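You operate a simulated robot arm through the tools that you are given. There is no shell and no other tool.

Carry out the task below with a simulated two-armed robot. There is one attempt and no reset: what you move stays moved.

## Task
Probe the three pots by the sliders and set the driest one's slider to LOW.
Fine: leave the other sliders; stand the probe back in its holder.

It is judged by the outcome, as a careful person would: the job done as asked, and still so three seconds after it is handed in. It fails if anything else is knocked over, pushed out of place, dropped, spilled or broken.

## Robot
Two 7-joint arms with fingered hands on one trunk that stands fixed in place. Base frame: the origin is at the foot of the trunk, x ahead of it, y to its left, z up. Lengths are in m, angles in degrees, forces in N, time in s.
The left shoulder is at [0.04, 0.187, 1.282], the right one opposite. With the tool pointing down near the work surface each hand reaches from about 0.1 to 0.74 m from the base axis, measured 20 degrees to its own side. Payload 3.6 kg a hand.
The tool frame of a hand sits at the grasp point between the pads (the TCP): z along the fingers, y along the line on which they close. The tips reach 0.026 m beyond it. Largest opening 0.088 m; the body of the gripper starts 0.03 m behind the TCP. The gripper is a hand of 3 fingers: y runs from the thumb to the fingers, the wrist lies at [-0.017, -0.098, -0.164] in the tool frame, and closing takes about 1.5 s.
Orientation is that of the tool frame in the base frame, as [roll, pitch, yaw] about the fixed x, y, z axes, in that order (R = Rz(yaw) Ry(pitch) Rx(roll)). With the fingers straight down and the wrist toward the robot, the tool's x, y and z point along [0, 1, 0], [1, 0, 0] and [0, 0, -1] of the base frame.

## Interface
- The arms move only by the tool apply_moves. It takes "left_steps", "right_steps" or both (then of equal length, played together; a hand with none holds still); each is a list of rows, each an object (a shift or turn left out is 0, a gripper value left out holds the last) with "turn": the turn, a rotation vector about the base's x, y, z in units of 120 degrees (1.0 is 120 degrees), a list of three; "offset": the shift along the base's x, y, z in units of 500 mm (1.0 is 500 mm), a list of three. In form: [{"turn": [wx, wy, wz], "offset": [tx, ty, tz]}, ...]. A call has 1 to 20 rows; each row is the pose to reach, as a shift and turn from the pose commanded when the call began. "left_gripper" and "right_gripper" are, for a hand that has rows, the gripper command, from -1 (shut) to 1 (fully open), values between in proportion, set as the call begins (left out, the last holds). A call with a number of a shift or a turn outside -1 to 1 is refused whole. Each row takes 0.2 s and may step no farther than 0.05 m and 8.6 degrees from the row before; otherwise, or with a gripper value out of range, the whole call is refused. A pose out of reach is approached as far as the arm can. The call stops where the force on the tool passes 50 N (or 10 N more than at its start, if that is more) or the arm is blocked; 0.2 s more then pass. The fingers move at their own pace (about 0.153 m/s each) and stop on an object; they squeeze with about 31 N. The grip force told is the motor's: it shows also when the fingers shut on nothing. Time passes only in rows, and 0.2 s behind the last, so rows that repeat a pose let the fingers close. It gives the time, the measured TCP pose, the force on the tool (base axes), the opening and the grip force at its end, in the units of the frame above (readings bear some noise), with the torque about the TCP (base axes, N m) and any sound that the robot's microphone picked up.
- Cameras (640 x 400 px; columns grow to the right, rows downward): "scene" is now at [0.1996, 0.072, 1.2267]; the picture's right is [0.71, -0.70, 0.00], its down [-0.06, -0.06, -1.00] and it looks along [0.70, 0.71, -0.08] (base axes); focal length 214 px, centre (320, 200). "left" rides on the left gripper at [-0.056, -0.08, -0.102] in its tool frame; the picture's right is [-0.74, -0.32, 0.60], its down [0.62, -0.67, 0.41] and it looks along [0.27, 0.68, 0.69] (tool axes); focal length 247 px, centre (320, 200). "right" rides on the right gripper at [0.056, -0.08, -0.102] in its tool frame; the picture's right is [-0.74, 0.32, -0.60], its down [-0.62, -0.67, 0.41] and it looks along [-0.27, 0.68, 0.69] (tool axes); focal length 247 px, centre (320, 200).
- snapshot(camera): a new picture of that camera. No time passes.
- slide_trunk(by): slides the trunk up (or, below 0, down) by that many m; the arms and the scene camera ride with it, the base frame stays. It gives what a move gives, with no picture.
- set_fingers(fingers, thumb_bend, thumb_turn, hand): sets how far each is bent, from 0 (flat) to 1 (curled in); at 0.3 the hand is open as for a grip, at 0.7 the pads meet at the TCP. One left out holds its place. A second passes; each finger stops where it meets its share of the squeeze, and holds until it gets a number again. A gripper value or a shape takes the hand back. It gives what a move gives, with no picture; readings hold the bend of each and the force on the fingers (four entries, about 0 where the hand has none), thumb and palm. thumb_turn goes from beside the hand (0) to across from the fingers (1), as for a grip.
- hand_shape(shape, hand): the hand has 3 fingers and takes this shape, open, in about a second: jaw (thumb against the fingers, like two jaws); tri (thumb and two fingers); tip (a fingertip pinch); poke (one finger out to press); point (the index stretched); flat (the hand flat); cup (the hand cupped); fist (a fist). The gripper value then closes the fingers along that shape, each until it touches; the sizes above hold for jaw. It gives what a move gives, with no picture.
- head_to(pan, tilt): turns the head with the scene camera to pan (to the left, within 60 degrees either way) and tilt (down, from -29 to 69), counted from straight ahead of the robot. It gives what a move gives.
- pixel_to_xyz(camera, pixels): for up to 12 pixels [column, row] of the newest picture of that camera ("zoom" is the newest enlarged one), the place [x, y, z] in the base frame of the surface seen there, good to about 0.003 m, but the place of the scene camera against the robot may be out by one fixed shift of up to 0.012 m in any direction. No time passes.
- inspect(camera, box): a new picture of the part [left, top, right, bottom] of that camera's present view, enlarged. No time passes.
- close_job(): hands the job in; it is judged then, once.

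Unless the task says otherwise, let go and move clear before handing in.

The tools are called after "Emit:" by a JSON object that holds its "name" and its "arguments". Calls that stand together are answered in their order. apply_moves: Moves the arms, as the interface text tells. Its arguments: {"type":"object","properties":{"left_steps":{"type":"array"},"left_gripper":{"type":"number"},"right_steps":{"type":"array"},"right_gripper":{"type":"number"}},"required":[]} The other tools are called the same way: slide_trunk (by) slides the trunk up or down; hand_shape (shape, hand) gives the hand a shape; set_fingers (fingers, thumb_bend, thumb_turn, hand) moves the fingers one by one; head_to (pan, tilt) turns the head that bears the scene camera; snapshot (camera) takes a picture; pixel_to_xyz (camera, pixels) gives the place of the surface under pixels of a picture; inspect (camera, box) takes an enlarged picture of a part of a camera's view; close_job () hands the job in.

At the start:

```text
t: 0.0
left_eef_pos: [0.3818, 0.4238, 1.2723]
left_tcp_rot: [180.0, 0.0, 90.0]
left_contact_force: [0.3, -0.7, 0.0]
left_ft_torque: [0.0, 0.03, 0.01]
left_grip_width: 0.0877
left_gripper_force: 0.1
left_shape: jaw
left_bend: [0.3, 0.3, 0.98]
left_finger forces: [0.0, 0.1, 0.1, 0.0, 0.1, 0.1]
right_eef_pos: [0.408, 0.0627, 1.2641]
right_tcp_rot: [180.0, -0.1, 90.1]
right_contact_force: [0.1, -1.0, -0.4]
right_ft_torque: [0.01, 0.01, 0.0]
right_grip_width: 0.0876
right_gripper_force: 0.2
right_shape: jaw
right_bend: [0.3, 0.3, 0.98]
right_finger forces: [0.0, 0.0, 0.1, 0.0, 0.0, 0.1]
trunk travel left (down, up): [-0.425, 0.332]
head pan, tilt: [45.2, 4.8]
```

scene: 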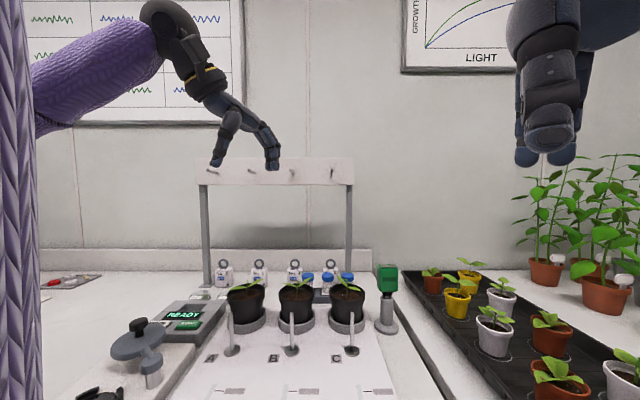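
right: 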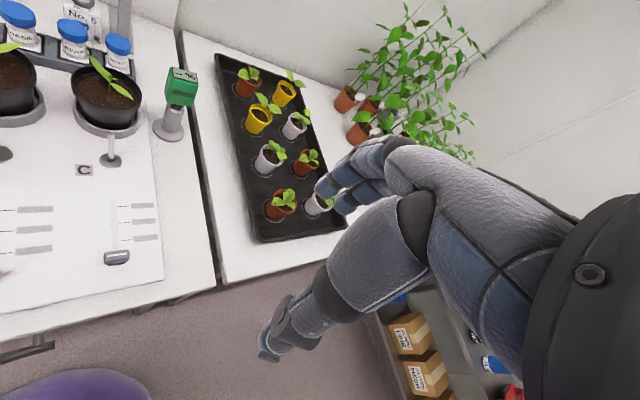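
left: 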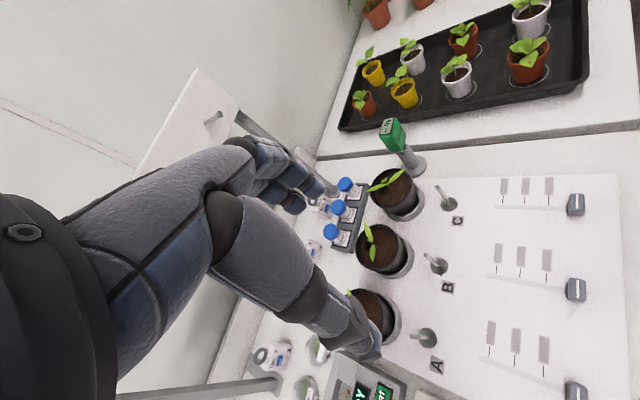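

The scene shows three pots A, B, C (about (245,295), (296,300), (347,300)), a green-headed probe in a holder at (388,285), and sliders on a white board nearer to the robot. I'll tilt the head down for a better view.

Emit:
{"name": "head_to", "arguments": {"pan": 45, "tilt": 35}}

Emit:
{"name": "snapshot", "arguments": {"camera": "scene"}}

Emit:
{"name": "snapshot", "arguments": {"camera": "left"}}

Emit:
{"name": "snapshot", "arguments": {"camera": "right"}}

```text
t: 0.9
left_eef_pos: [0.3824, 0.4241, 1.2714]
left_tcp_rot: [179.9, 0.0, 90.1]
left_contact_force: [-0.6, -0.8, 0.0]
left_ft_torque: [-0.04, -0.03, -0.02]
left_grip_width: 0.0878
left_gripper_force: 0.0
left_shape: jaw
left_bend: [0.3, 0.3, 0.98]
left_finger forces: [0.0, 0.1, 0.1, 0.0, 0.1, 0.0]
right_eef_pos: [0.4083, 0.0628, 1.2631]
right_tcp_rot: [180.0, 0.0, 90.2]
right_contact_force: [0.8, 0.3, 0.1]
right_ft_torque: [-0.02, 0.01, -0.01]
right_grip_width: 0.0876
right_gripper_force: 0.1
right_shape: jaw
right_bend: [0.3, 0.3, 0.98]
right_finger forces: [0.1, 0.1, 0.0, 0.0, 0.0, 0.0]
trunk travel left (down, up): [-0.425, 0.332]
head pan, tilt: [45.0, 35.0]
```

```text
taken
```

scene: 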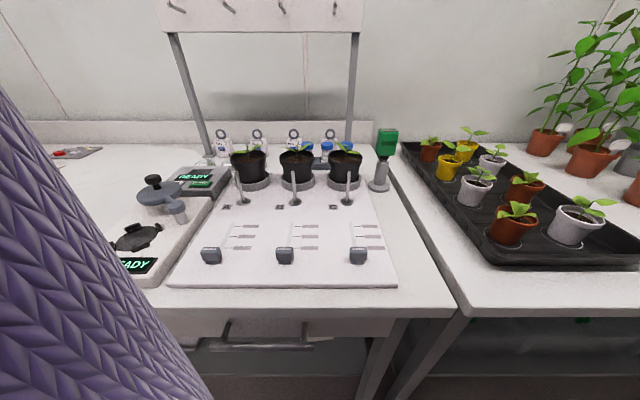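

```text
taken
```

left: 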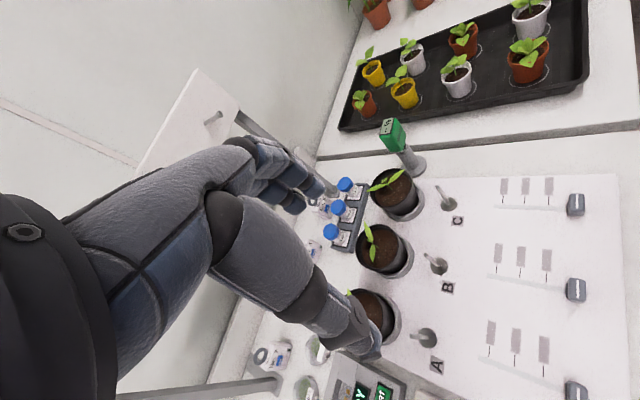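

```text
taken
```

right: 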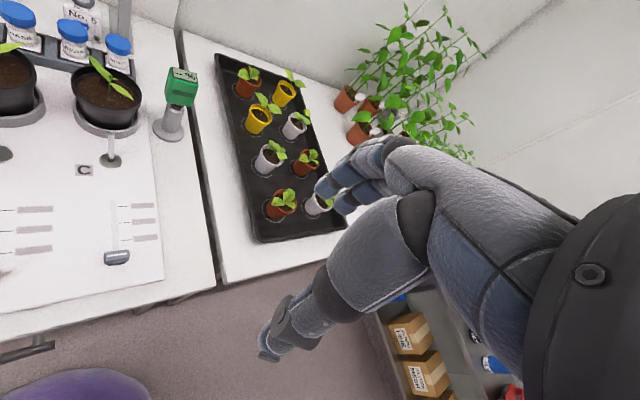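

The board shows three sliders (grey knobs at (211,255), (285,255), (358,255)) and the probe at (385,160). I'll enlarge the key regions and locate them.

Emit:
{"name": "inspect", "arguments": {"camera": "scene", "box": [170, 120, 420, 290]}}

Emit:
{"name": "inspect", "arguments": {"camera": "left", "box": [340, 100, 640, 400]}}

Emit:
{"name": "inspect", "arguments": {"camera": "right", "box": [0, 40, 220, 290]}}

Emit:
{"name": "pixel_to_xyz", "arguments": {"camera": "scene", "pixels": [[211, 250], [285, 250], [358, 250], [249, 155], [296, 155], [344, 155], [387, 133], [388, 150], [381, 165], [378, 187], [300, 270], [425, 290]]}}

```text
2.35 times, centred on (295, 205) of scene
```

zoom: 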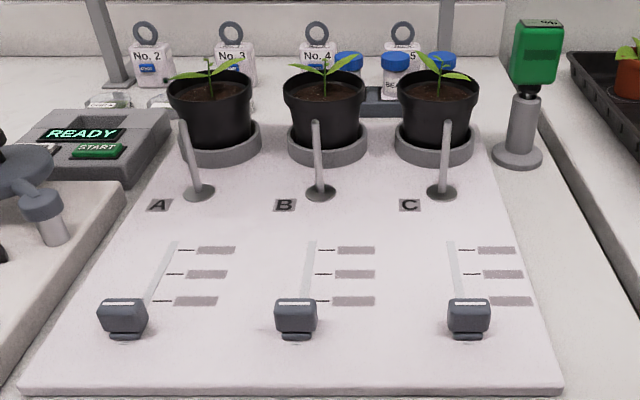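

```text
1.33 times, centred on (490, 250) of left
```

zoom: 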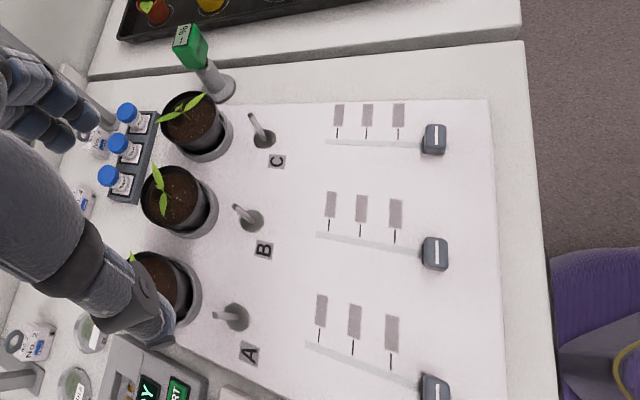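

```text
1.60 times, centred on (110, 165) of right
```

zoom: 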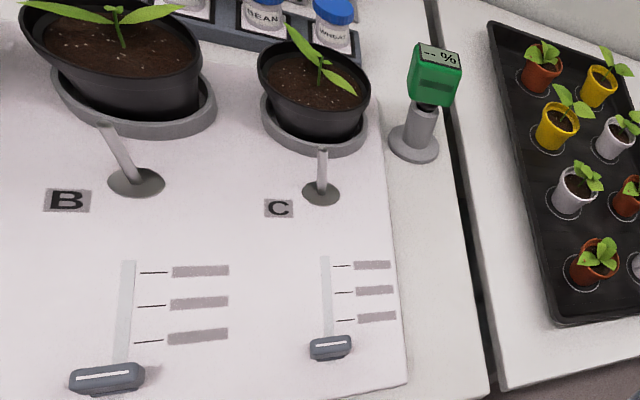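

```text
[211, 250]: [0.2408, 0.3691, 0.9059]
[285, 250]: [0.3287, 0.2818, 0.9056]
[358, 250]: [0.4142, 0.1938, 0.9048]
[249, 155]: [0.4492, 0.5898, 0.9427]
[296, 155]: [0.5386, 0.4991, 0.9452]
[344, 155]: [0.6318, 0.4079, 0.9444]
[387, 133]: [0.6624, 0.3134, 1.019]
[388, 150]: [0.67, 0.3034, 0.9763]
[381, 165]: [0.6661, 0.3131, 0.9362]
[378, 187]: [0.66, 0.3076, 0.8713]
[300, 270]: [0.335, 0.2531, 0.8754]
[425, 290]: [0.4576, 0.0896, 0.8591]
```

The label boxes by the sliders are too blurred to read yet, and the probe's display shows "-- %". I'll zoom in on the probe and the labels with all cameras.

Emit:
{"name": "inspect", "arguments": {"camera": "right", "box": [140, 50, 230, 150]}}

Emit:
{"name": "inspect", "arguments": {"camera": "right", "box": [80, 180, 180, 280]}}

Emit:
{"name": "inspect", "arguments": {"camera": "left", "box": [480, 160, 600, 240]}}

Emit:
{"name": "inspect", "arguments": {"camera": "scene", "box": [340, 110, 420, 200]}}

```text
4.00 times, centred on (185, 100) of right
```

zoom: 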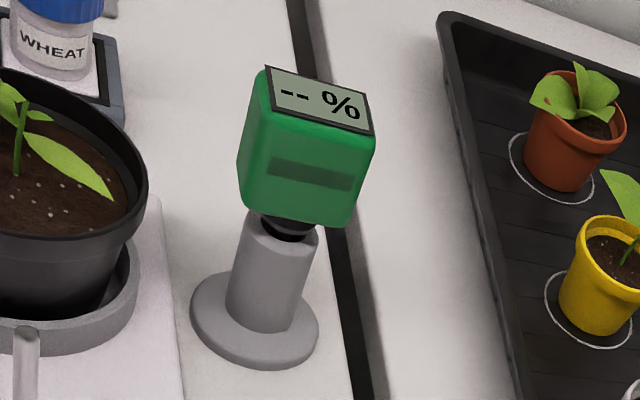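

```text
4.00 times, centred on (130, 230) of right
```

zoom: 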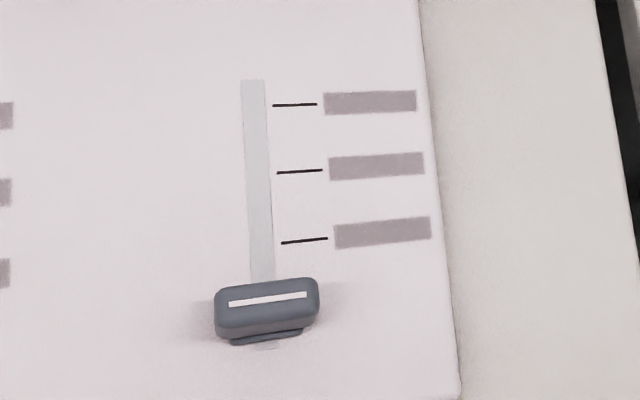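

```text
5.00 times, centred on (540, 200) of left
```

zoom: 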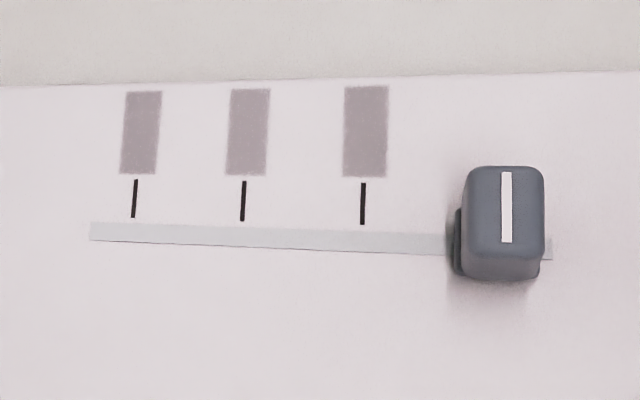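

```text
4.44 times, centred on (380, 155) of scene
```

zoom: 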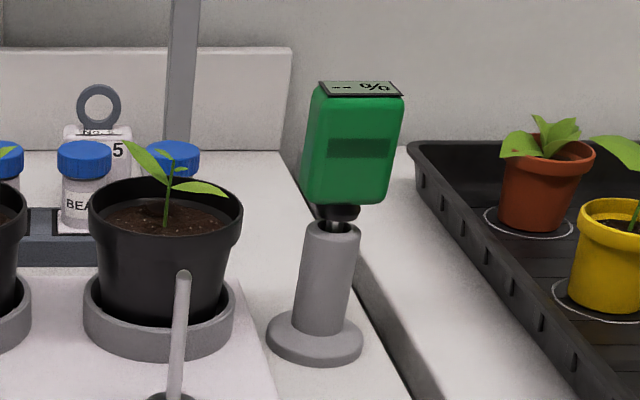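

The head's display faces up and reads "-- %"; labels beside the tracks are still blank-grey at this distance. I'll measure the probe head and some common points with the right and left hand cameras (these aren't subject to the scene shift).

Emit:
{"name": "inspect", "arguments": {"camera": "right", "box": [140, 50, 230, 150]}}

Emit:
{"name": "pixel_to_xyz", "arguments": {"camera": "zoom", "pixels": [[272, 72], [365, 98], [372, 132], [272, 108], [320, 103], [250, 190], [345, 215], [310, 170], [282, 225], [265, 290], [200, 310], [250, 355]]}}

Emit:
{"name": "inspect", "arguments": {"camera": "left", "box": [360, 100, 450, 190]}}

```text
4.00 times, centred on (185, 100) of right
```

zoom: 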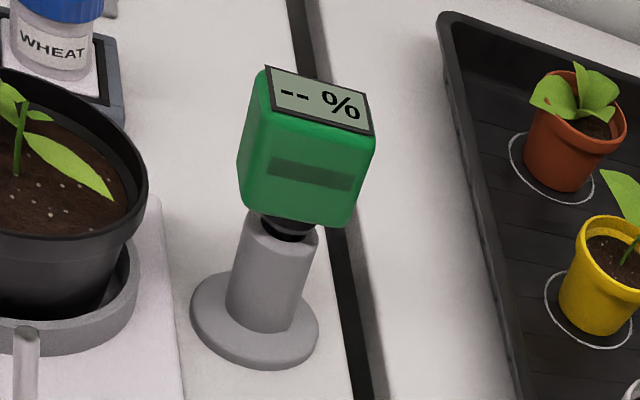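

```text
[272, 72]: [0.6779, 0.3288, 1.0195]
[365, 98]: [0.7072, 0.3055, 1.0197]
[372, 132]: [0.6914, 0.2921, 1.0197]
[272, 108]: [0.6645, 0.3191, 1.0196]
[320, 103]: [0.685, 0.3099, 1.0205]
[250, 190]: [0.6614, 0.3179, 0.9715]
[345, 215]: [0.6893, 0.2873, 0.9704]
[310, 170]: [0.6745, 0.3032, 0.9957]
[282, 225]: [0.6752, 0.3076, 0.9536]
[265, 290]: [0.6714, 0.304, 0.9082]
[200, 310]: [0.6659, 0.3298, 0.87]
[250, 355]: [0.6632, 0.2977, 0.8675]
```

```text
4.44 times, centred on (405, 145) of left
```

zoom: 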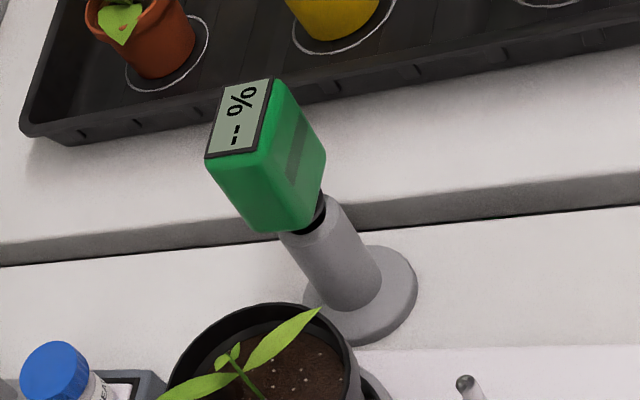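

The probe head is about 4 cm wide by 2.5 cm deep, top at z≈1.02, centred at (0.685, 0.311), with the holder tube rim near z≈0.945. Next I'll measure the pots' soil and rims and the sliders.

Emit:
{"name": "inspect", "arguments": {"camera": "left", "box": [340, 160, 460, 280]}}

Emit:
{"name": "pixel_to_xyz", "arguments": {"camera": "left", "pixels": [[396, 205], [380, 205], [405, 190], [378, 250], [395, 248], [367, 315], [418, 190], [408, 250], [352, 212], [440, 195], [433, 262], [423, 335]]}}

Emit:
{"name": "inspect", "arguments": {"camera": "scene", "box": [215, 130, 375, 230]}}

```text
3.33 times, centred on (400, 220) of left
```

zoom: 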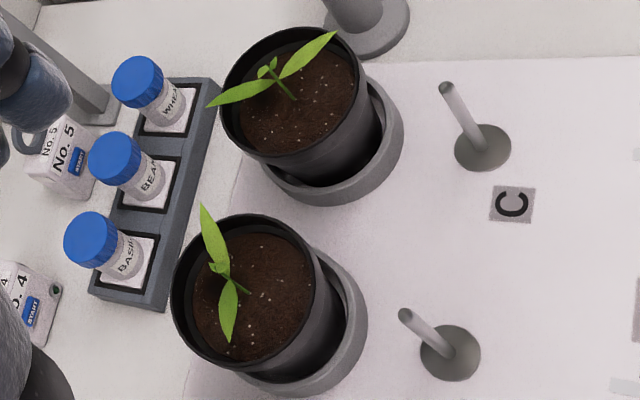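

```text
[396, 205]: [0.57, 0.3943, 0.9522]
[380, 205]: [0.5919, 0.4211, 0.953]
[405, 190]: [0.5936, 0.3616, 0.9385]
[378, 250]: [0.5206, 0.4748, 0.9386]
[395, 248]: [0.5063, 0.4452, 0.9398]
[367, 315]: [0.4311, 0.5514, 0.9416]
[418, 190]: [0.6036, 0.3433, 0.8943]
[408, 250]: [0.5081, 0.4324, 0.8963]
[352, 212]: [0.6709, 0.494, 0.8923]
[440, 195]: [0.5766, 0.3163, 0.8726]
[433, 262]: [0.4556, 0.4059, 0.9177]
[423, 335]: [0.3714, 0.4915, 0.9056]
```

```text
4.00 times, centred on (295, 180) of scene
```

zoom: 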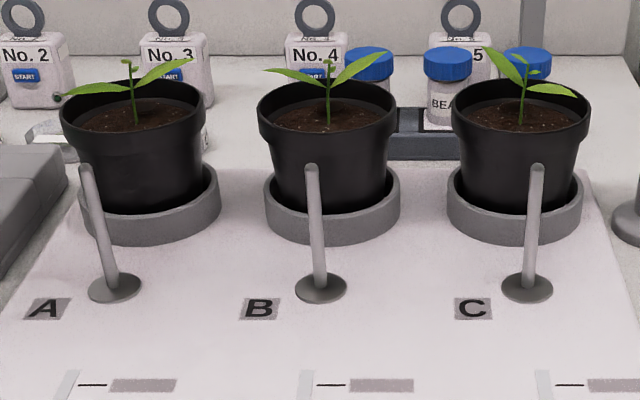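

Soil is at z≈0.94, rims ≈0.955, and knob tops ≈0.906; the grey label boxes need a closer view. I'll lower the right hand toward slider C's labels so its camera gets closer.

Emit:
{"name": "apply_moves", "arguments": {"right_steps": [{"offset": [0, 0.02, -0.09]}, {"offset": [0, 0.04, -0.18]}, {"offset": [0, 0.06, -0.27]}, {"offset": [0, 0.08, -0.36]}, {"offset": [0, 0.1, -0.42]}]}}

Emit:
{"name": "snapshot", "arguments": {"camera": "right"}}

Emit:
{"name": "snapshot", "arguments": {"camera": "scene"}}

```text
t: 2.1
left_eef_pos: [0.3825, 0.4248, 1.2718]
left_tcp_rot: [-180.0, 0.1, 90.1]
left_contact_force: [0.4, 0.7, 0.8]
left_ft_torque: [-0.01, 0.03, 0.0]
left_grip_width: 0.0877
left_gripper_force: 0.0
left_shape: jaw
left_bend: [0.3, 0.3, 0.98]
left_finger forces: [0.1, 0.1, 0.0, 0.0, 0.0, 0.0]
right_eef_pos: [0.4081, 0.1124, 1.0519]
right_tcp_rot: [-180.0, 0.0, 90.1]
right_contact_force: [-0.6, 0.0, 0.0]
right_ft_torque: [-0.01, 0.01, -0.02]
right_grip_width: 0.0877
right_gripper_force: 0.0
right_shape: jaw
right_bend: [0.3, 0.3, 0.98]
right_finger forces: [0.0, 0.0, 0.1, 0.0, 0.1, 0.0]
trunk travel left (down, up): [-0.425, 0.332]
head pan, tilt: [45.0, 35.0]
```

```text
taken
```

right: 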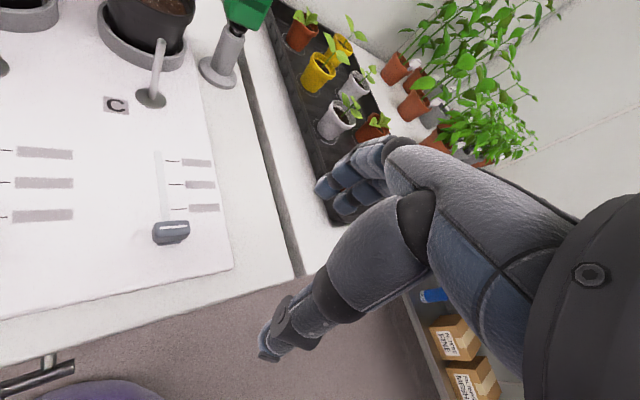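

```text
taken
```

scene: 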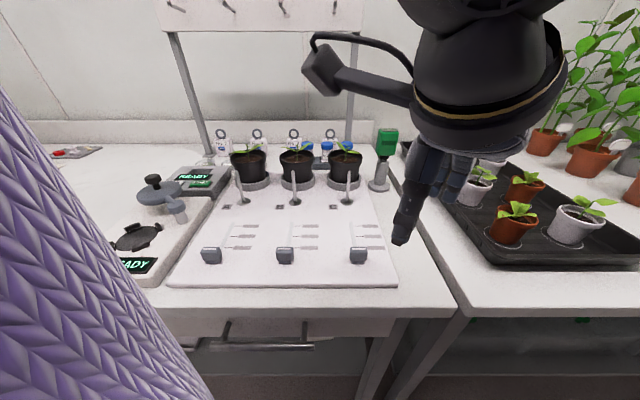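

The label boxes at (197,163), (200,184), (204,207) are nearer now; I'll zoom in on them.

Emit:
{"name": "inspect", "arguments": {"camera": "right", "box": [140, 140, 240, 250]}}

Emit:
{"name": "inspect", "arguments": {"camera": "right", "box": [0, 130, 100, 240]}}

Emit:
{"name": "pixel_to_xyz", "arguments": {"camera": "right", "pixels": [[160, 155], [166, 215], [172, 163], [176, 185], [180, 209], [196, 162], [205, 208], [172, 227], [172, 240], [185, 228], [157, 232], [150, 97]]}}

```text
3.64 times, centred on (190, 195) of right
```

zoom: 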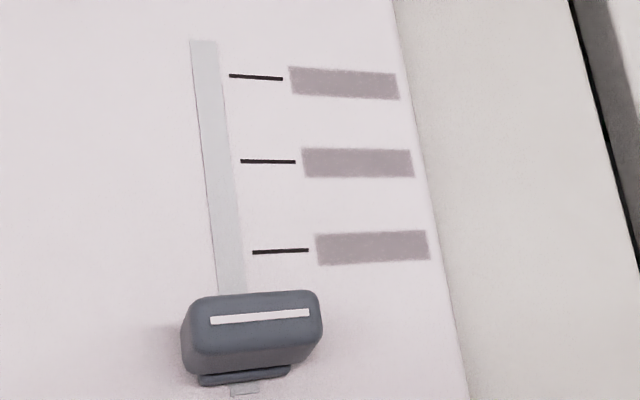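

```text
3.64 times, centred on (50, 185) of right
```

zoom: 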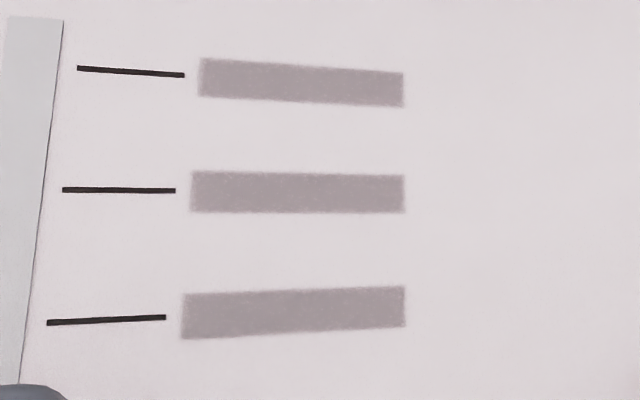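

```text
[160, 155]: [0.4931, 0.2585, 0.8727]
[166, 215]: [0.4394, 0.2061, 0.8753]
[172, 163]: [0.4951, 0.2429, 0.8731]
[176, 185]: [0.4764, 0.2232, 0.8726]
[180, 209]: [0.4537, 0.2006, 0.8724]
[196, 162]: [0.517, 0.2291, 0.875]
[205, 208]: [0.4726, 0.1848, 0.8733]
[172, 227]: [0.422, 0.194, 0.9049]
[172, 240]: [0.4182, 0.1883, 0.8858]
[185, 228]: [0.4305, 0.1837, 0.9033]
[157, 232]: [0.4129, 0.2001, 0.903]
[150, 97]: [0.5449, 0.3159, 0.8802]
```

Even zoomed, the boxes still look blank at ~0.3 m, so I need to get closer. I'll check the tray's location and heights to keep the right hand clear before moving closer.

Emit:
{"name": "pixel_to_xyz", "arguments": {"camera": "scene", "pixels": [[405, 150], [490, 258], [430, 185], [515, 205], [510, 235], [472, 165], [483, 190], [350, 100], [178, 40], [345, 20], [190, 20], [300, 95]]}}

Emit:
{"name": "pixel_to_xyz", "arguments": {"camera": "right", "pixels": [[350, 100], [338, 115], [368, 125], [355, 80], [318, 62], [310, 140], [340, 215], [205, 185], [240, 20], [225, 35], [158, 45], [150, 95]]}}

```text
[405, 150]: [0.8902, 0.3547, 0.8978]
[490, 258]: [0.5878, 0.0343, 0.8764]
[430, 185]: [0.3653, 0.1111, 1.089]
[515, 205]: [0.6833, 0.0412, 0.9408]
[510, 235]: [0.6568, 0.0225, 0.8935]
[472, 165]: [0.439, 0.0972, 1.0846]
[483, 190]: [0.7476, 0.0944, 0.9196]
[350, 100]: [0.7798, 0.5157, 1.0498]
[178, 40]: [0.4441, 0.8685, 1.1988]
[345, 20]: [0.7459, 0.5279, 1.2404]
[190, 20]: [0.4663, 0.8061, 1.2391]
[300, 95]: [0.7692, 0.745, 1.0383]
```

```text
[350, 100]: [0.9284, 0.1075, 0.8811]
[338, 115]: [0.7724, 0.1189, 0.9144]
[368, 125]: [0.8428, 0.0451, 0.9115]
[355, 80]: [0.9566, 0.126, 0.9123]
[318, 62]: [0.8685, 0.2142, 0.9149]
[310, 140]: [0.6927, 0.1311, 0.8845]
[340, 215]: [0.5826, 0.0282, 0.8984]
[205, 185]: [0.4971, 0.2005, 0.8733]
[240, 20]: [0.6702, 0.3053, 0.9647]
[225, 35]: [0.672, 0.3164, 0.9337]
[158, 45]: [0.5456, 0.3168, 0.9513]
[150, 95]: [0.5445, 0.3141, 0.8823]
```

The tray's edge lies at v≈0.39 (right of everything I need), so there is clearance. I'll move the right hand forward so that its camera is directly above slider C's labels, about 0.2 m up.

Emit:
{"name": "apply_moves", "arguments": {"right_steps": [{"offset": [0.067, 0.016, -0.02]}, {"offset": [0.134, 0.032, -0.05]}, {"offset": [0.2, 0.048, -0.08]}, {"offset": [0.267, 0.063, -0.11]}, {"offset": [0.334, 0.078, -0.144]}]}}

Emit:
{"name": "snapshot", "arguments": {"camera": "right"}}

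Emit:
{"name": "snapshot", "arguments": {"camera": "scene"}}

```text
t: 3.4
left_eef_pos: [0.3828, 0.4224, 1.2725]
left_tcp_rot: [-179.9, 0.1, 90.1]
left_contact_force: [0.5, -0.4, 0.9]
left_ft_torque: [0.03, -0.01, -0.01]
left_grip_width: 0.0876
left_gripper_force: 0.0
left_shape: jaw
left_bend: [0.3, 0.3, 0.98]
left_finger forces: [0.0, 0.0, 0.1, 0.0, 0.0, 0.1]
right_eef_pos: [0.5747, 0.1362, 0.9909]
right_tcp_rot: [180.0, -0.2, 90.1]
right_contact_force: [-0.1, -0.4, 0.4]
right_ft_torque: [0.01, 0.01, 0.02]
right_grip_width: 0.0878
right_gripper_force: 0.0
right_shape: jaw
right_bend: [0.3, 0.3, 0.98]
right_finger forces: [0.1, 0.0, 0.0, 0.0, 0.0, 0.0]
right hand out of reach, approached as far as the arm can: row 5
trunk travel left (down, up): [-0.425, 0.332]
head pan, tilt: [45.0, 35.0]
```

```text
taken
```

right: 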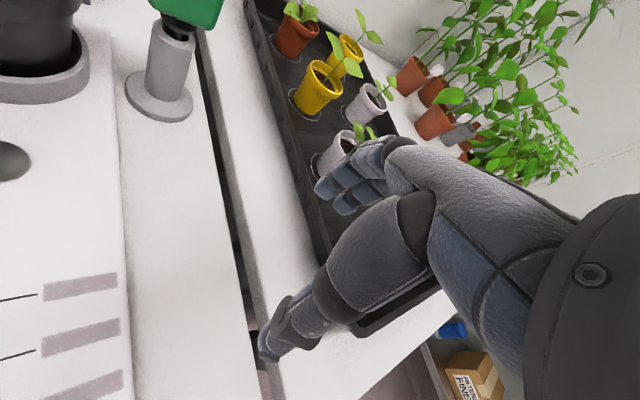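

```text
taken
```

scene: 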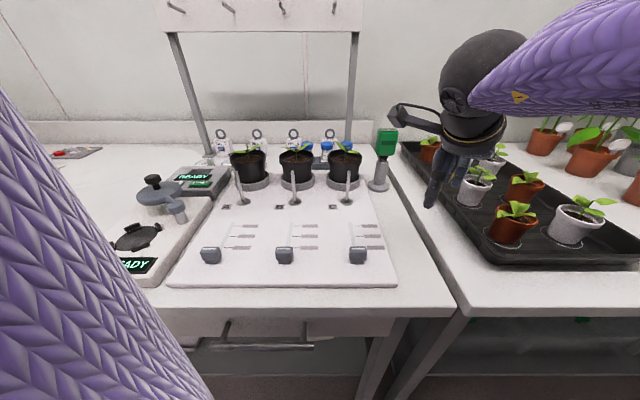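

The labels are now at the lower left of the right image (80,285), (80,337), (85,385). I'll zoom in.

Emit:
{"name": "inspect", "arguments": {"camera": "right", "box": [0, 260, 140, 400]}}

```text
2.86 times, centred on (70, 330) of right
```

zoom: 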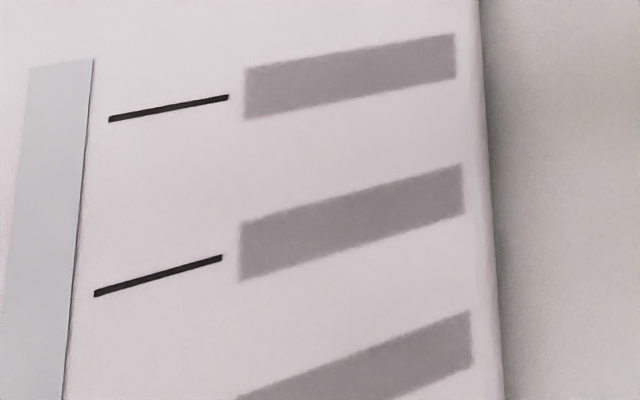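

Still blank at ~0.22 m. I'll bring the camera to about 0.16 m from the labels, keeping fingertips above the board and clear of the knob.

Emit:
{"name": "apply_moves", "arguments": {"right_steps": [{"offset": [-0.05, 0.01, 0.0]}, {"offset": [-0.09, 0.018, -0.05]}, {"offset": [-0.09, 0.018, -0.1]}]}}

Emit:
{"name": "snapshot", "arguments": {"camera": "right"}}

Emit:
{"name": "snapshot", "arguments": {"camera": "scene"}}

```text
t: 4.2
left_eef_pos: [0.3834, 0.4248, 1.2711]
left_tcp_rot: [179.9, 0.0, 90.1]
left_contact_force: [0.3, 0.3, 0.9]
left_ft_torque: [0.0, -0.01, 0.02]
left_grip_width: 0.0876
left_gripper_force: 0.0
left_shape: jaw
left_bend: [0.3, 0.3, 0.98]
left_finger forces: [0.0, 0.0, 0.0, 0.0, 0.0, 0.1]
right_eef_pos: [0.5315, 0.1439, 0.9423]
right_tcp_rot: [-180.0, 0.0, 90.0]
right_contact_force: [-0.1, 0.3, 1.3]
right_ft_torque: [-0.01, 0.01, -0.02]
right_grip_width: 0.0878
right_gripper_force: 0.0
right_shape: jaw
right_bend: [0.3, 0.3, 0.98]
right_finger forces: [0.0, 0.0, 0.1, 0.0, 0.1, 0.1]
trunk travel left (down, up): [-0.425, 0.332]
head pan, tilt: [45.0, 35.0]
```

```text
taken
```

right: 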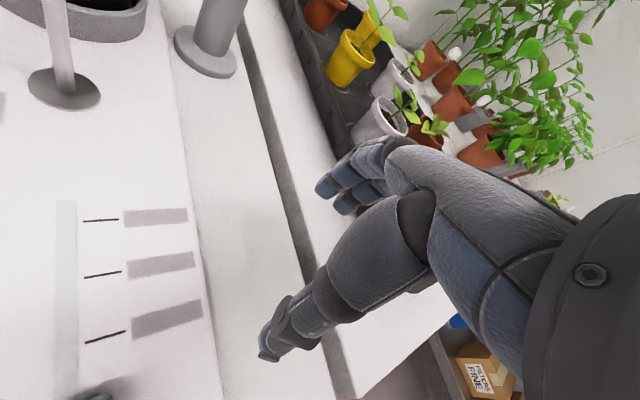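

```text
taken
```

scene: 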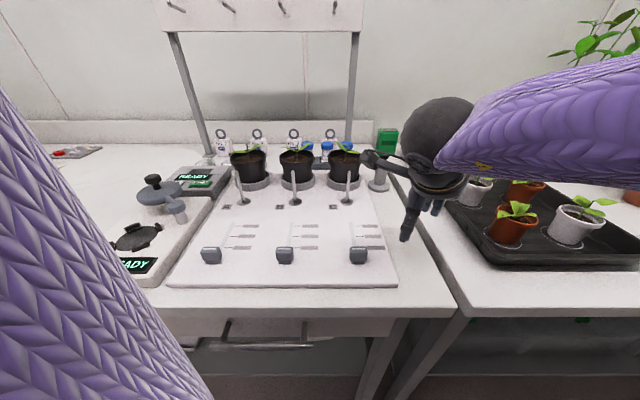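

The labels are now at (155,216), (160,264), (167,318), about 0.17 m away. I'll zoom.

Emit:
{"name": "inspect", "arguments": {"camera": "right", "box": [60, 190, 220, 350]}}

```text
2.50 times, centred on (140, 270) of right
```

zoom: 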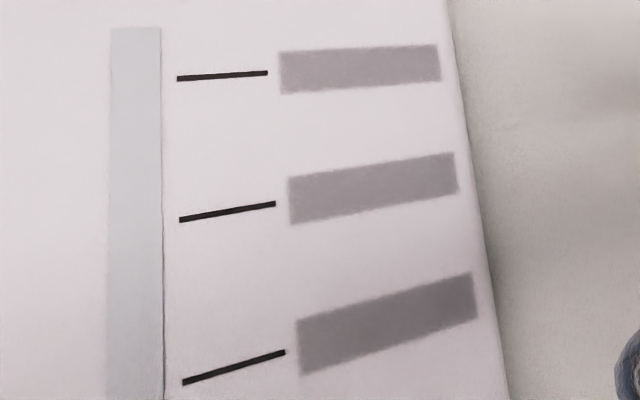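

Still smudged. I'll try a much tighter zoom on single labels.

Emit:
{"name": "inspect", "arguments": {"camera": "right", "box": [120, 195, 200, 235]}}

Emit:
{"name": "inspect", "arguments": {"camera": "right", "box": [120, 290, 210, 350]}}

Emit:
{"name": "inspect", "arguments": {"camera": "scene", "box": [215, 215, 275, 260]}}

```text
8.00 times, centred on (160, 215) of right
```

zoom: 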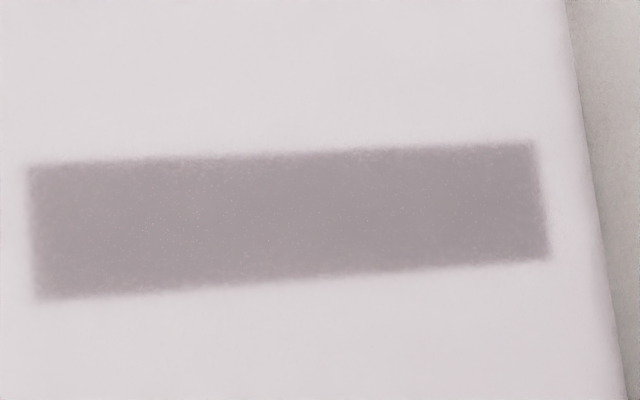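

```text
6.67 times, centred on (165, 320) of right
```

zoom: 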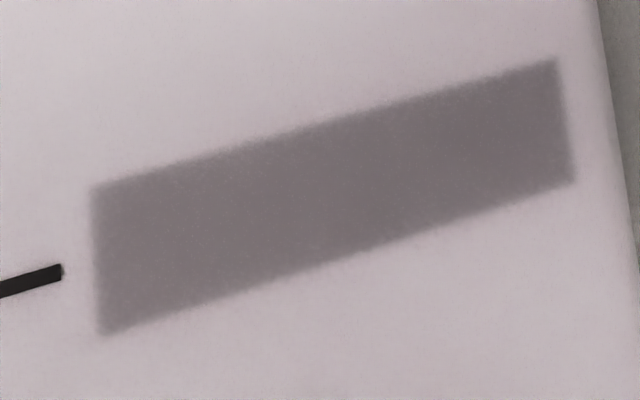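

```text
8.89 times, centred on (245, 238) of scene
```

zoom: 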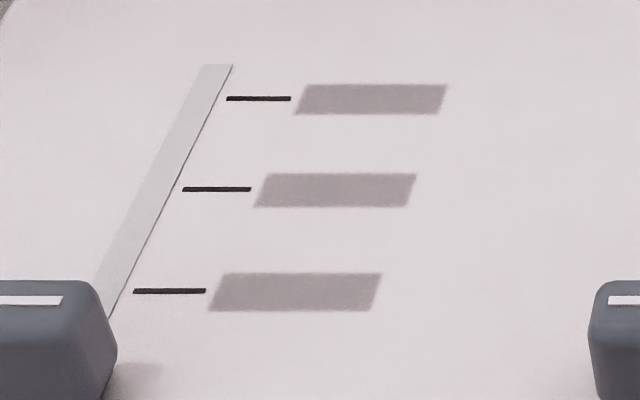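

The boxes remain blank at 8x zoom, so distance may be what matters. I'll curl the right hand into a fist so it can go lower safely, and check.

Emit:
{"name": "hand_shape", "arguments": {"shape": "fist", "hand": "right"}}

Emit:
{"name": "snapshot", "arguments": {"camera": "right"}}

Emit:
{"name": "inspect", "arguments": {"camera": "scene", "box": [320, 80, 480, 280]}}

```text
t: 5.0
left_eef_pos: [0.3827, 0.4243, 1.2711]
left_tcp_rot: [-180.0, -0.1, 90.2]
left_contact_force: [0.0, 0.6, -0.1]
left_ft_torque: [0.0, -0.02, 0.0]
left_grip_width: 0.0874
left_gripper_force: 0.1
left_shape: jaw
left_bend: [0.3, 0.3, 0.98]
left_finger forces: [0.0, 0.1, 0.0, 0.0, 0.0, 0.1]
right_eef_pos: [0.5304, 0.1432, 0.9426]
right_tcp_rot: [180.0, 0.0, 90.0]
right_contact_force: [-0.2, -0.2, -1.0]
right_ft_torque: [0.02, 0.02, 0.0]
right_grip_width: 0.0
right_gripper_force: 0.1
right_shape: fist
right_bend: [0.97, 0.74, 0.82]
right_finger forces: [0.0, 0.1, 0.1, 0.0, 0.0, 0.0]
trunk travel left (down, up): [-0.425, 0.332]
head pan, tilt: [45.0, 35.0]
```

```text
taken
```

right: 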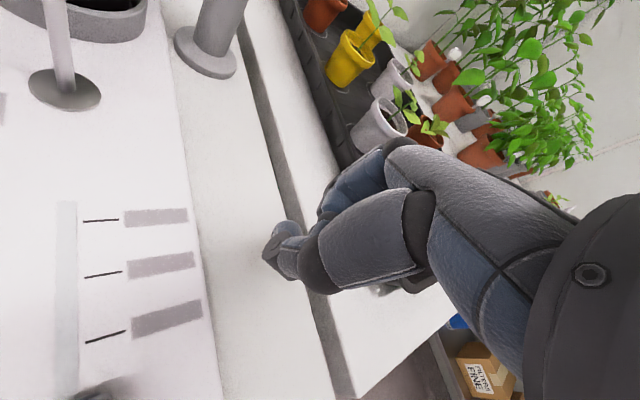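

```text
2.00 times, centred on (400, 180) of scene
```

zoom: 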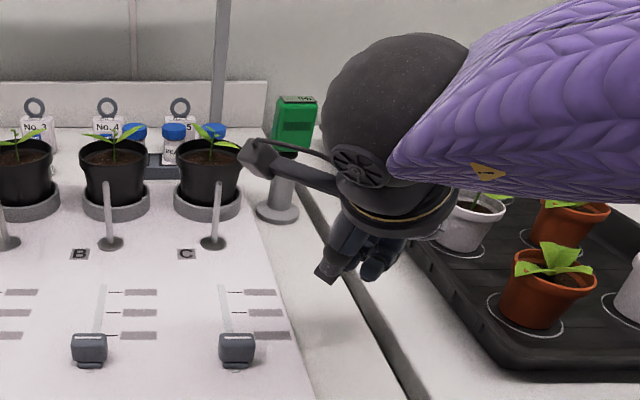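

In the fist shape the fingers end near TCP level. I'll lower the right hand 4 cm more so the camera is ~0.12 m above the labels.

Emit:
{"name": "apply_moves", "arguments": {"right_steps": [{"offset": [0.01, 0.01, -0.04]}, {"offset": [0.02, 0.02, -0.08]}]}}

Emit:
{"name": "snapshot", "arguments": {"camera": "right"}}

Emit:
{"name": "inspect", "arguments": {"camera": "right", "box": [40, 200, 240, 380]}}

```text
t: 5.7
left_eef_pos: [0.3829, 0.4238, 1.2713]
left_tcp_rot: [-180.0, 0.1, 90.0]
left_contact_force: [-0.1, 0.7, 0.2]
left_ft_torque: [0.01, -0.02, -0.01]
left_grip_width: 0.0877
left_gripper_force: 0.1
left_shape: jaw
left_bend: [0.3, 0.3, 0.98]
left_finger forces: [0.0, 0.0, 0.0, 0.0, 0.0, 0.0]
right_eef_pos: [0.5269, 0.1485, 0.9095]
right_tcp_rot: [-180.0, -0.1, 90.2]
right_contact_force: [-0.3, -1.3, -0.5]
right_ft_torque: [0.01, 0.02, 0.03]
right_grip_width: 0.0
right_gripper_force: 0.0
right_shape: fist
right_bend: [0.98, 0.81, 0.77]
right_finger forces: [0.0, 0.0, 0.0, 0.1, 0.0, 0.0]
right hand out of reach, approached as far as the arm can: row 2
trunk travel left (down, up): [-0.425, 0.332]
head pan, tilt: [45.0, 35.0]
```

```text
taken
```

right: 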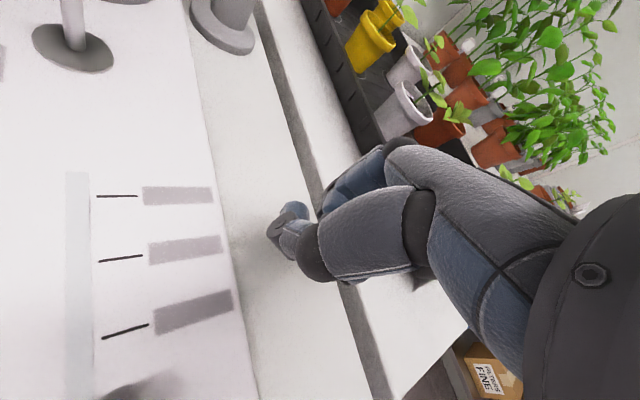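

```text
2.22 times, centred on (140, 290) of right
```

zoom: 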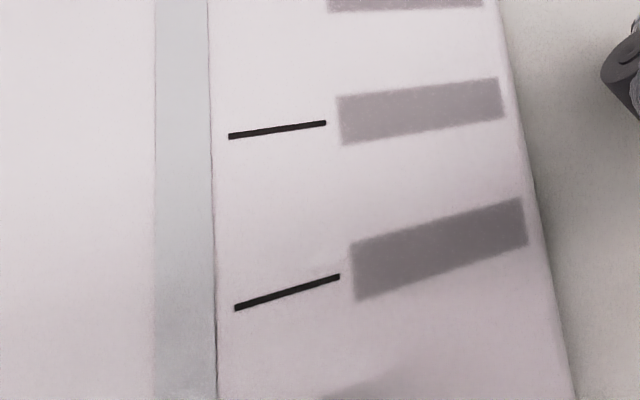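

Labels remain smudged even at ~0.14 m. I'll back the right hand off a little, and point the head straight at slider labels to see whether a more direct central view reveals text.

Emit:
{"name": "apply_moves", "arguments": {"right_steps": [{"offset": [-0.02, -0.04, 0.08]}, {"offset": [-0.06, -0.1, 0.14]}, {"offset": [-0.12, -0.17, 0.18]}, {"offset": [-0.18, -0.24, 0.22]}]}}

Emit:
{"name": "head_to", "arguments": {"pan": 25, "tilt": 47}}

Emit:
{"name": "snapshot", "arguments": {"camera": "scene"}}

Emit:
{"name": "inspect", "arguments": {"camera": "scene", "box": [270, 150, 370, 240]}}

```text
refused: row 3 steps farther than a row can; nothing moved
```

```text
t: 6.5
left_eef_pos: [0.3829, 0.424, 1.2719]
left_tcp_rot: [-180.0, 0.0, 90.1]
left_contact_force: [-0.1, -0.2, -0.2]
left_ft_torque: [-0.02, -0.05, 0.0]
left_grip_width: 0.0878
left_gripper_force: 0.1
left_shape: jaw
left_bend: [0.3, 0.3, 0.98]
left_finger forces: [0.0, 0.0, 0.0, 0.0, 0.0, 0.0]
right_eef_pos: [0.5277, 0.1493, 0.9088]
right_tcp_rot: [-179.9, -0.1, 90.1]
right_contact_force: [-0.9, 0.7, -0.2]
right_ft_torque: [0.03, -0.03, -0.04]
right_grip_width: 0.0
right_gripper_force: 0.1
right_shape: fist
right_bend: [0.98, 0.81, 0.77]
right_finger forces: [0.0, 0.0, 0.1, 0.0, 0.1, 0.1]
trunk travel left (down, up): [-0.425, 0.332]
head pan, tilt: [25.0, 47.0]
```

```text
taken
```

scene: 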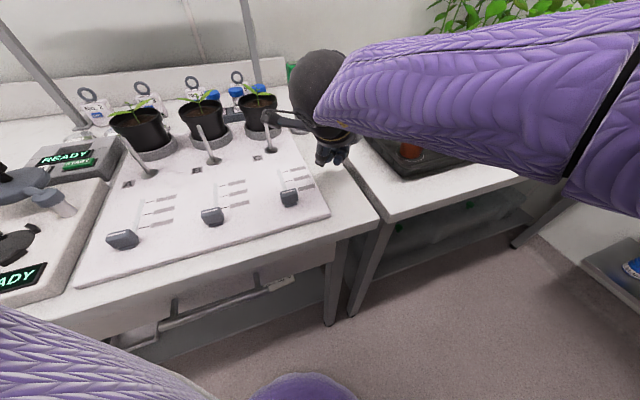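

```text
4.44 times, centred on (320, 195) of scene
```

zoom: 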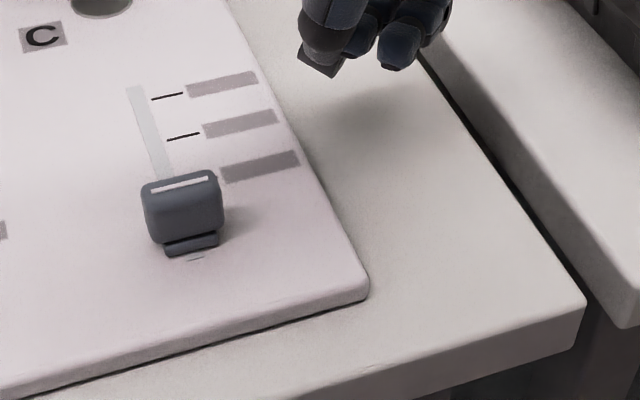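

Labels are still blank from a central view. I'll look around the surroundings (drawer front, walls, left side) for any legend, while also backing the right hand off in smaller steps.

Emit:
{"name": "apply_moves", "arguments": {"right_steps": [{"offset": [-0.02, -0.03, 0.07]}, {"offset": [-0.05, -0.08, 0.13]}, {"offset": [-0.09, -0.14, 0.18]}, {"offset": [-0.14, -0.2, 0.22]}, {"offset": [-0.19, -0.27, 0.25]}, {"offset": [-0.24, -0.34, 0.28]}]}}

Emit:
{"name": "inspect", "arguments": {"camera": "scene", "box": [150, 240, 330, 360]}}

Emit:
{"name": "head_to", "arguments": {"pan": 45, "tilt": -10}}

Emit:
{"name": "snapshot", "arguments": {"camera": "scene"}}

Emit:
{"name": "head_to", "arguments": {"pan": 60, "tilt": 30}}

Emit:
{"name": "snapshot", "arguments": {"camera": "scene"}}

Emit:
{"name": "snapshot", "arguments": {"camera": "left"}}

```text
t: 7.9
left_eef_pos: [0.3818, 0.4226, 1.2728]
left_tcp_rot: [-180.0, -0.1, 90.1]
left_contact_force: [-0.2, 0.4, -0.4]
left_ft_torque: [0.0, 0.0, -0.01]
left_grip_width: 0.0875
left_gripper_force: 0.1
left_shape: jaw
left_bend: [0.3, 0.3, 0.98]
left_finger forces: [0.0, 0.0, 0.0, 0.0, 0.0, 0.0]
right_eef_pos: [0.4069, -0.0212, 1.0541]
right_tcp_rot: [180.0, -0.1, 90.0]
right_contact_force: [0.2, 0.1, 0.6]
right_ft_torque: [0.01, -0.04, 0.02]
right_grip_width: 0.0
right_gripper_force: 0.1
right_shape: fist
right_bend: [0.98, 0.81, 0.76]
right_finger forces: [0.0, 0.0, 0.0, 0.1, 0.0, 0.0]
trunk travel left (down, up): [-0.425, 0.332]
head pan, tilt: [25.0, 47.0]
```

```text
3.33 times, centred on (240, 300) of scene
```

zoom: 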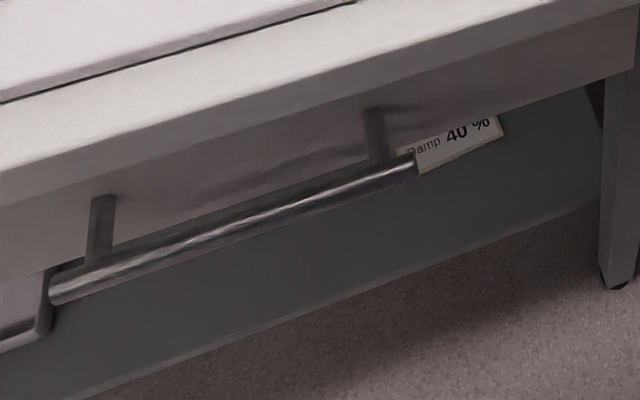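

```text
t: 9.1
left_eef_pos: [0.3833, 0.4238, 1.2719]
left_tcp_rot: [180.0, 0.1, 90.1]
left_contact_force: [-0.9, -0.5, -0.7]
left_ft_torque: [-0.01, -0.04, -0.03]
left_grip_width: 0.0878
left_gripper_force: 0.2
left_shape: jaw
left_bend: [0.3, 0.3, 0.98]
left_finger forces: [0.1, 0.1, 0.0, 0.0, 0.0, 0.1]
right_eef_pos: [0.4084, -0.0193, 1.053]
right_tcp_rot: [180.0, 0.0, 90.1]
right_contact_force: [-0.7, -0.9, -0.4]
right_ft_torque: [0.03, 0.0, 0.03]
right_grip_width: 0.0
right_gripper_force: 0.2
right_shape: fist
right_bend: [0.98, 0.82, 0.76]
right_finger forces: [0.0, 0.0, 0.0, 0.0, 0.1, 0.0]
trunk travel left (down, up): [-0.425, 0.332]
head pan, tilt: [45.0, -10.0]
```

```text
taken
```

scene: 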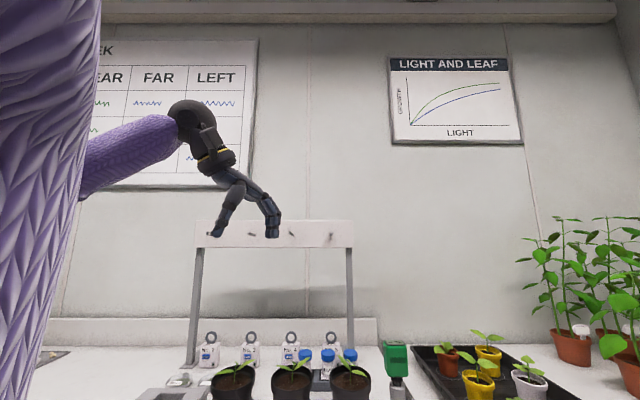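

```text
t: 10.2
left_eef_pos: [0.3835, 0.4247, 1.271]
left_tcp_rot: [-180.0, -0.1, 90.2]
left_contact_force: [0.0, 0.4, -0.6]
left_ft_torque: [0.0, 0.05, 0.0]
left_grip_width: 0.0874
left_gripper_force: 0.1
left_shape: jaw
left_bend: [0.3, 0.3, 0.98]
left_finger forces: [0.1, 0.0, 0.0, 0.1, 0.0, 0.0]
right_eef_pos: [0.4082, -0.0197, 1.0523]
right_tcp_rot: [179.9, 0.0, 90.2]
right_contact_force: [-0.3, 0.3, -0.6]
right_ft_torque: [0.0, 0.0, 0.02]
right_grip_width: 0.0
right_gripper_force: 0.1
right_shape: fist
right_bend: [0.98, 0.82, 0.76]
right_finger forces: [0.1, 0.0, 0.0, 0.0, 0.0, 0.0]
trunk travel left (down, up): [-0.425, 0.332]
head pan, tilt: [60.0, 30.0]
```

```text
taken
```

scene: 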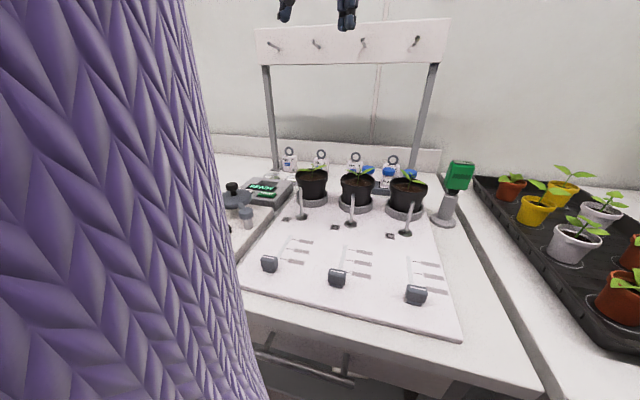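

```text
taken
```

left: 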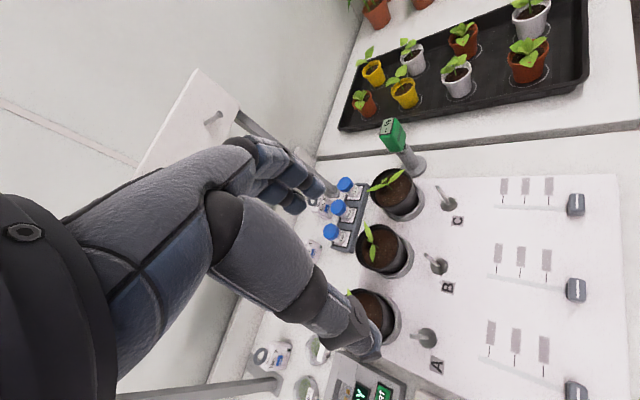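

There's a card near the drawer handle reading "...Damp 40 %", partly hidden by the handle. I'll look back at it with more zoom.

Emit:
{"name": "head_to", "arguments": {"pan": 30, "tilt": 60}}

Emit:
{"name": "snapshot", "arguments": {"camera": "scene"}}

```text
t: 11.2
left_eef_pos: [0.3824, 0.4243, 1.2725]
left_tcp_rot: [-179.9, -0.1, 90.0]
left_contact_force: [-1.4, -0.1, -1.2]
left_ft_torque: [0.0, -0.01, -0.03]
left_grip_width: 0.0877
left_gripper_force: 0.1
left_shape: jaw
left_bend: [0.3, 0.3, 0.98]
left_finger forces: [0.0, 0.1, 0.0, 0.0, 0.1, 0.0]
right_eef_pos: [0.4065, -0.0189, 1.0531]
right_tcp_rot: [179.9, 0.0, 90.1]
right_contact_force: [0.4, 0.4, 0.0]
right_ft_torque: [0.0, 0.01, -0.01]
right_grip_width: 0.0
right_gripper_force: 0.0
right_shape: fist
right_bend: [0.99, 0.82, 0.76]
right_finger forces: [0.1, 0.0, 0.0, 0.0, 0.1, 0.1]
trunk travel left (down, up): [-0.425, 0.332]
head pan, tilt: [30.0, 60.0]
```

```text
taken
```

scene: 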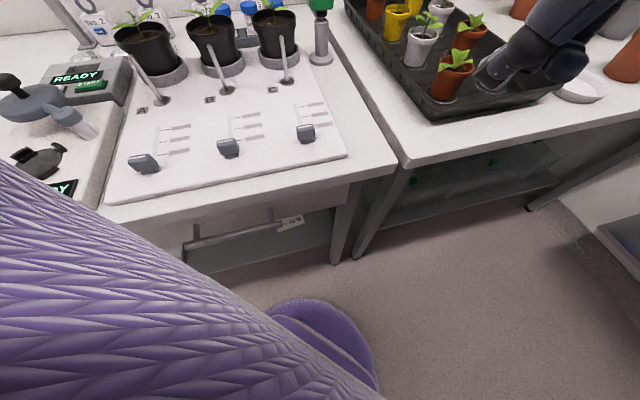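

Emit:
{"name": "inspect", "arguments": {"camera": "scene", "box": [240, 195, 340, 245]}}

Emit:
{"name": "pixel_to_xyz", "arguments": {"camera": "scene", "pixels": [[290, 221], [283, 226], [300, 218], [270, 228], [230, 237], [230, 220], [150, 200], [340, 180], [388, 165]]}}

```text
6.40 times, centred on (290, 220) of scene
```

zoom: 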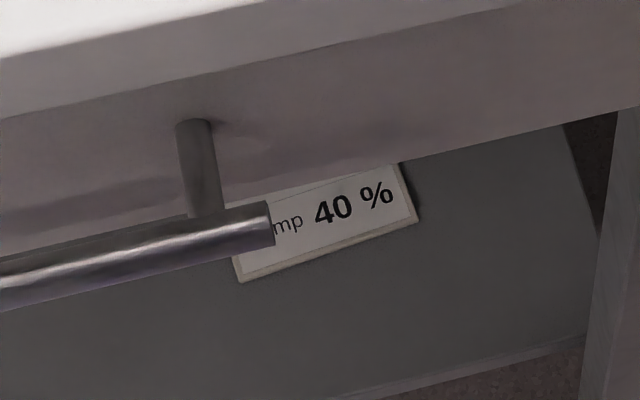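

```text
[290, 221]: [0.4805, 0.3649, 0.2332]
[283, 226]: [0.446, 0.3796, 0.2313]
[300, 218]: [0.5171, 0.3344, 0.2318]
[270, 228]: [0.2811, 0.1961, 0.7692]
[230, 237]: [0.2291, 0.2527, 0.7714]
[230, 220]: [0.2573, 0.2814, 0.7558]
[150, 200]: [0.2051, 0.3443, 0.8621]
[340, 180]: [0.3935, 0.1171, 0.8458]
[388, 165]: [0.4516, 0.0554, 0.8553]
```

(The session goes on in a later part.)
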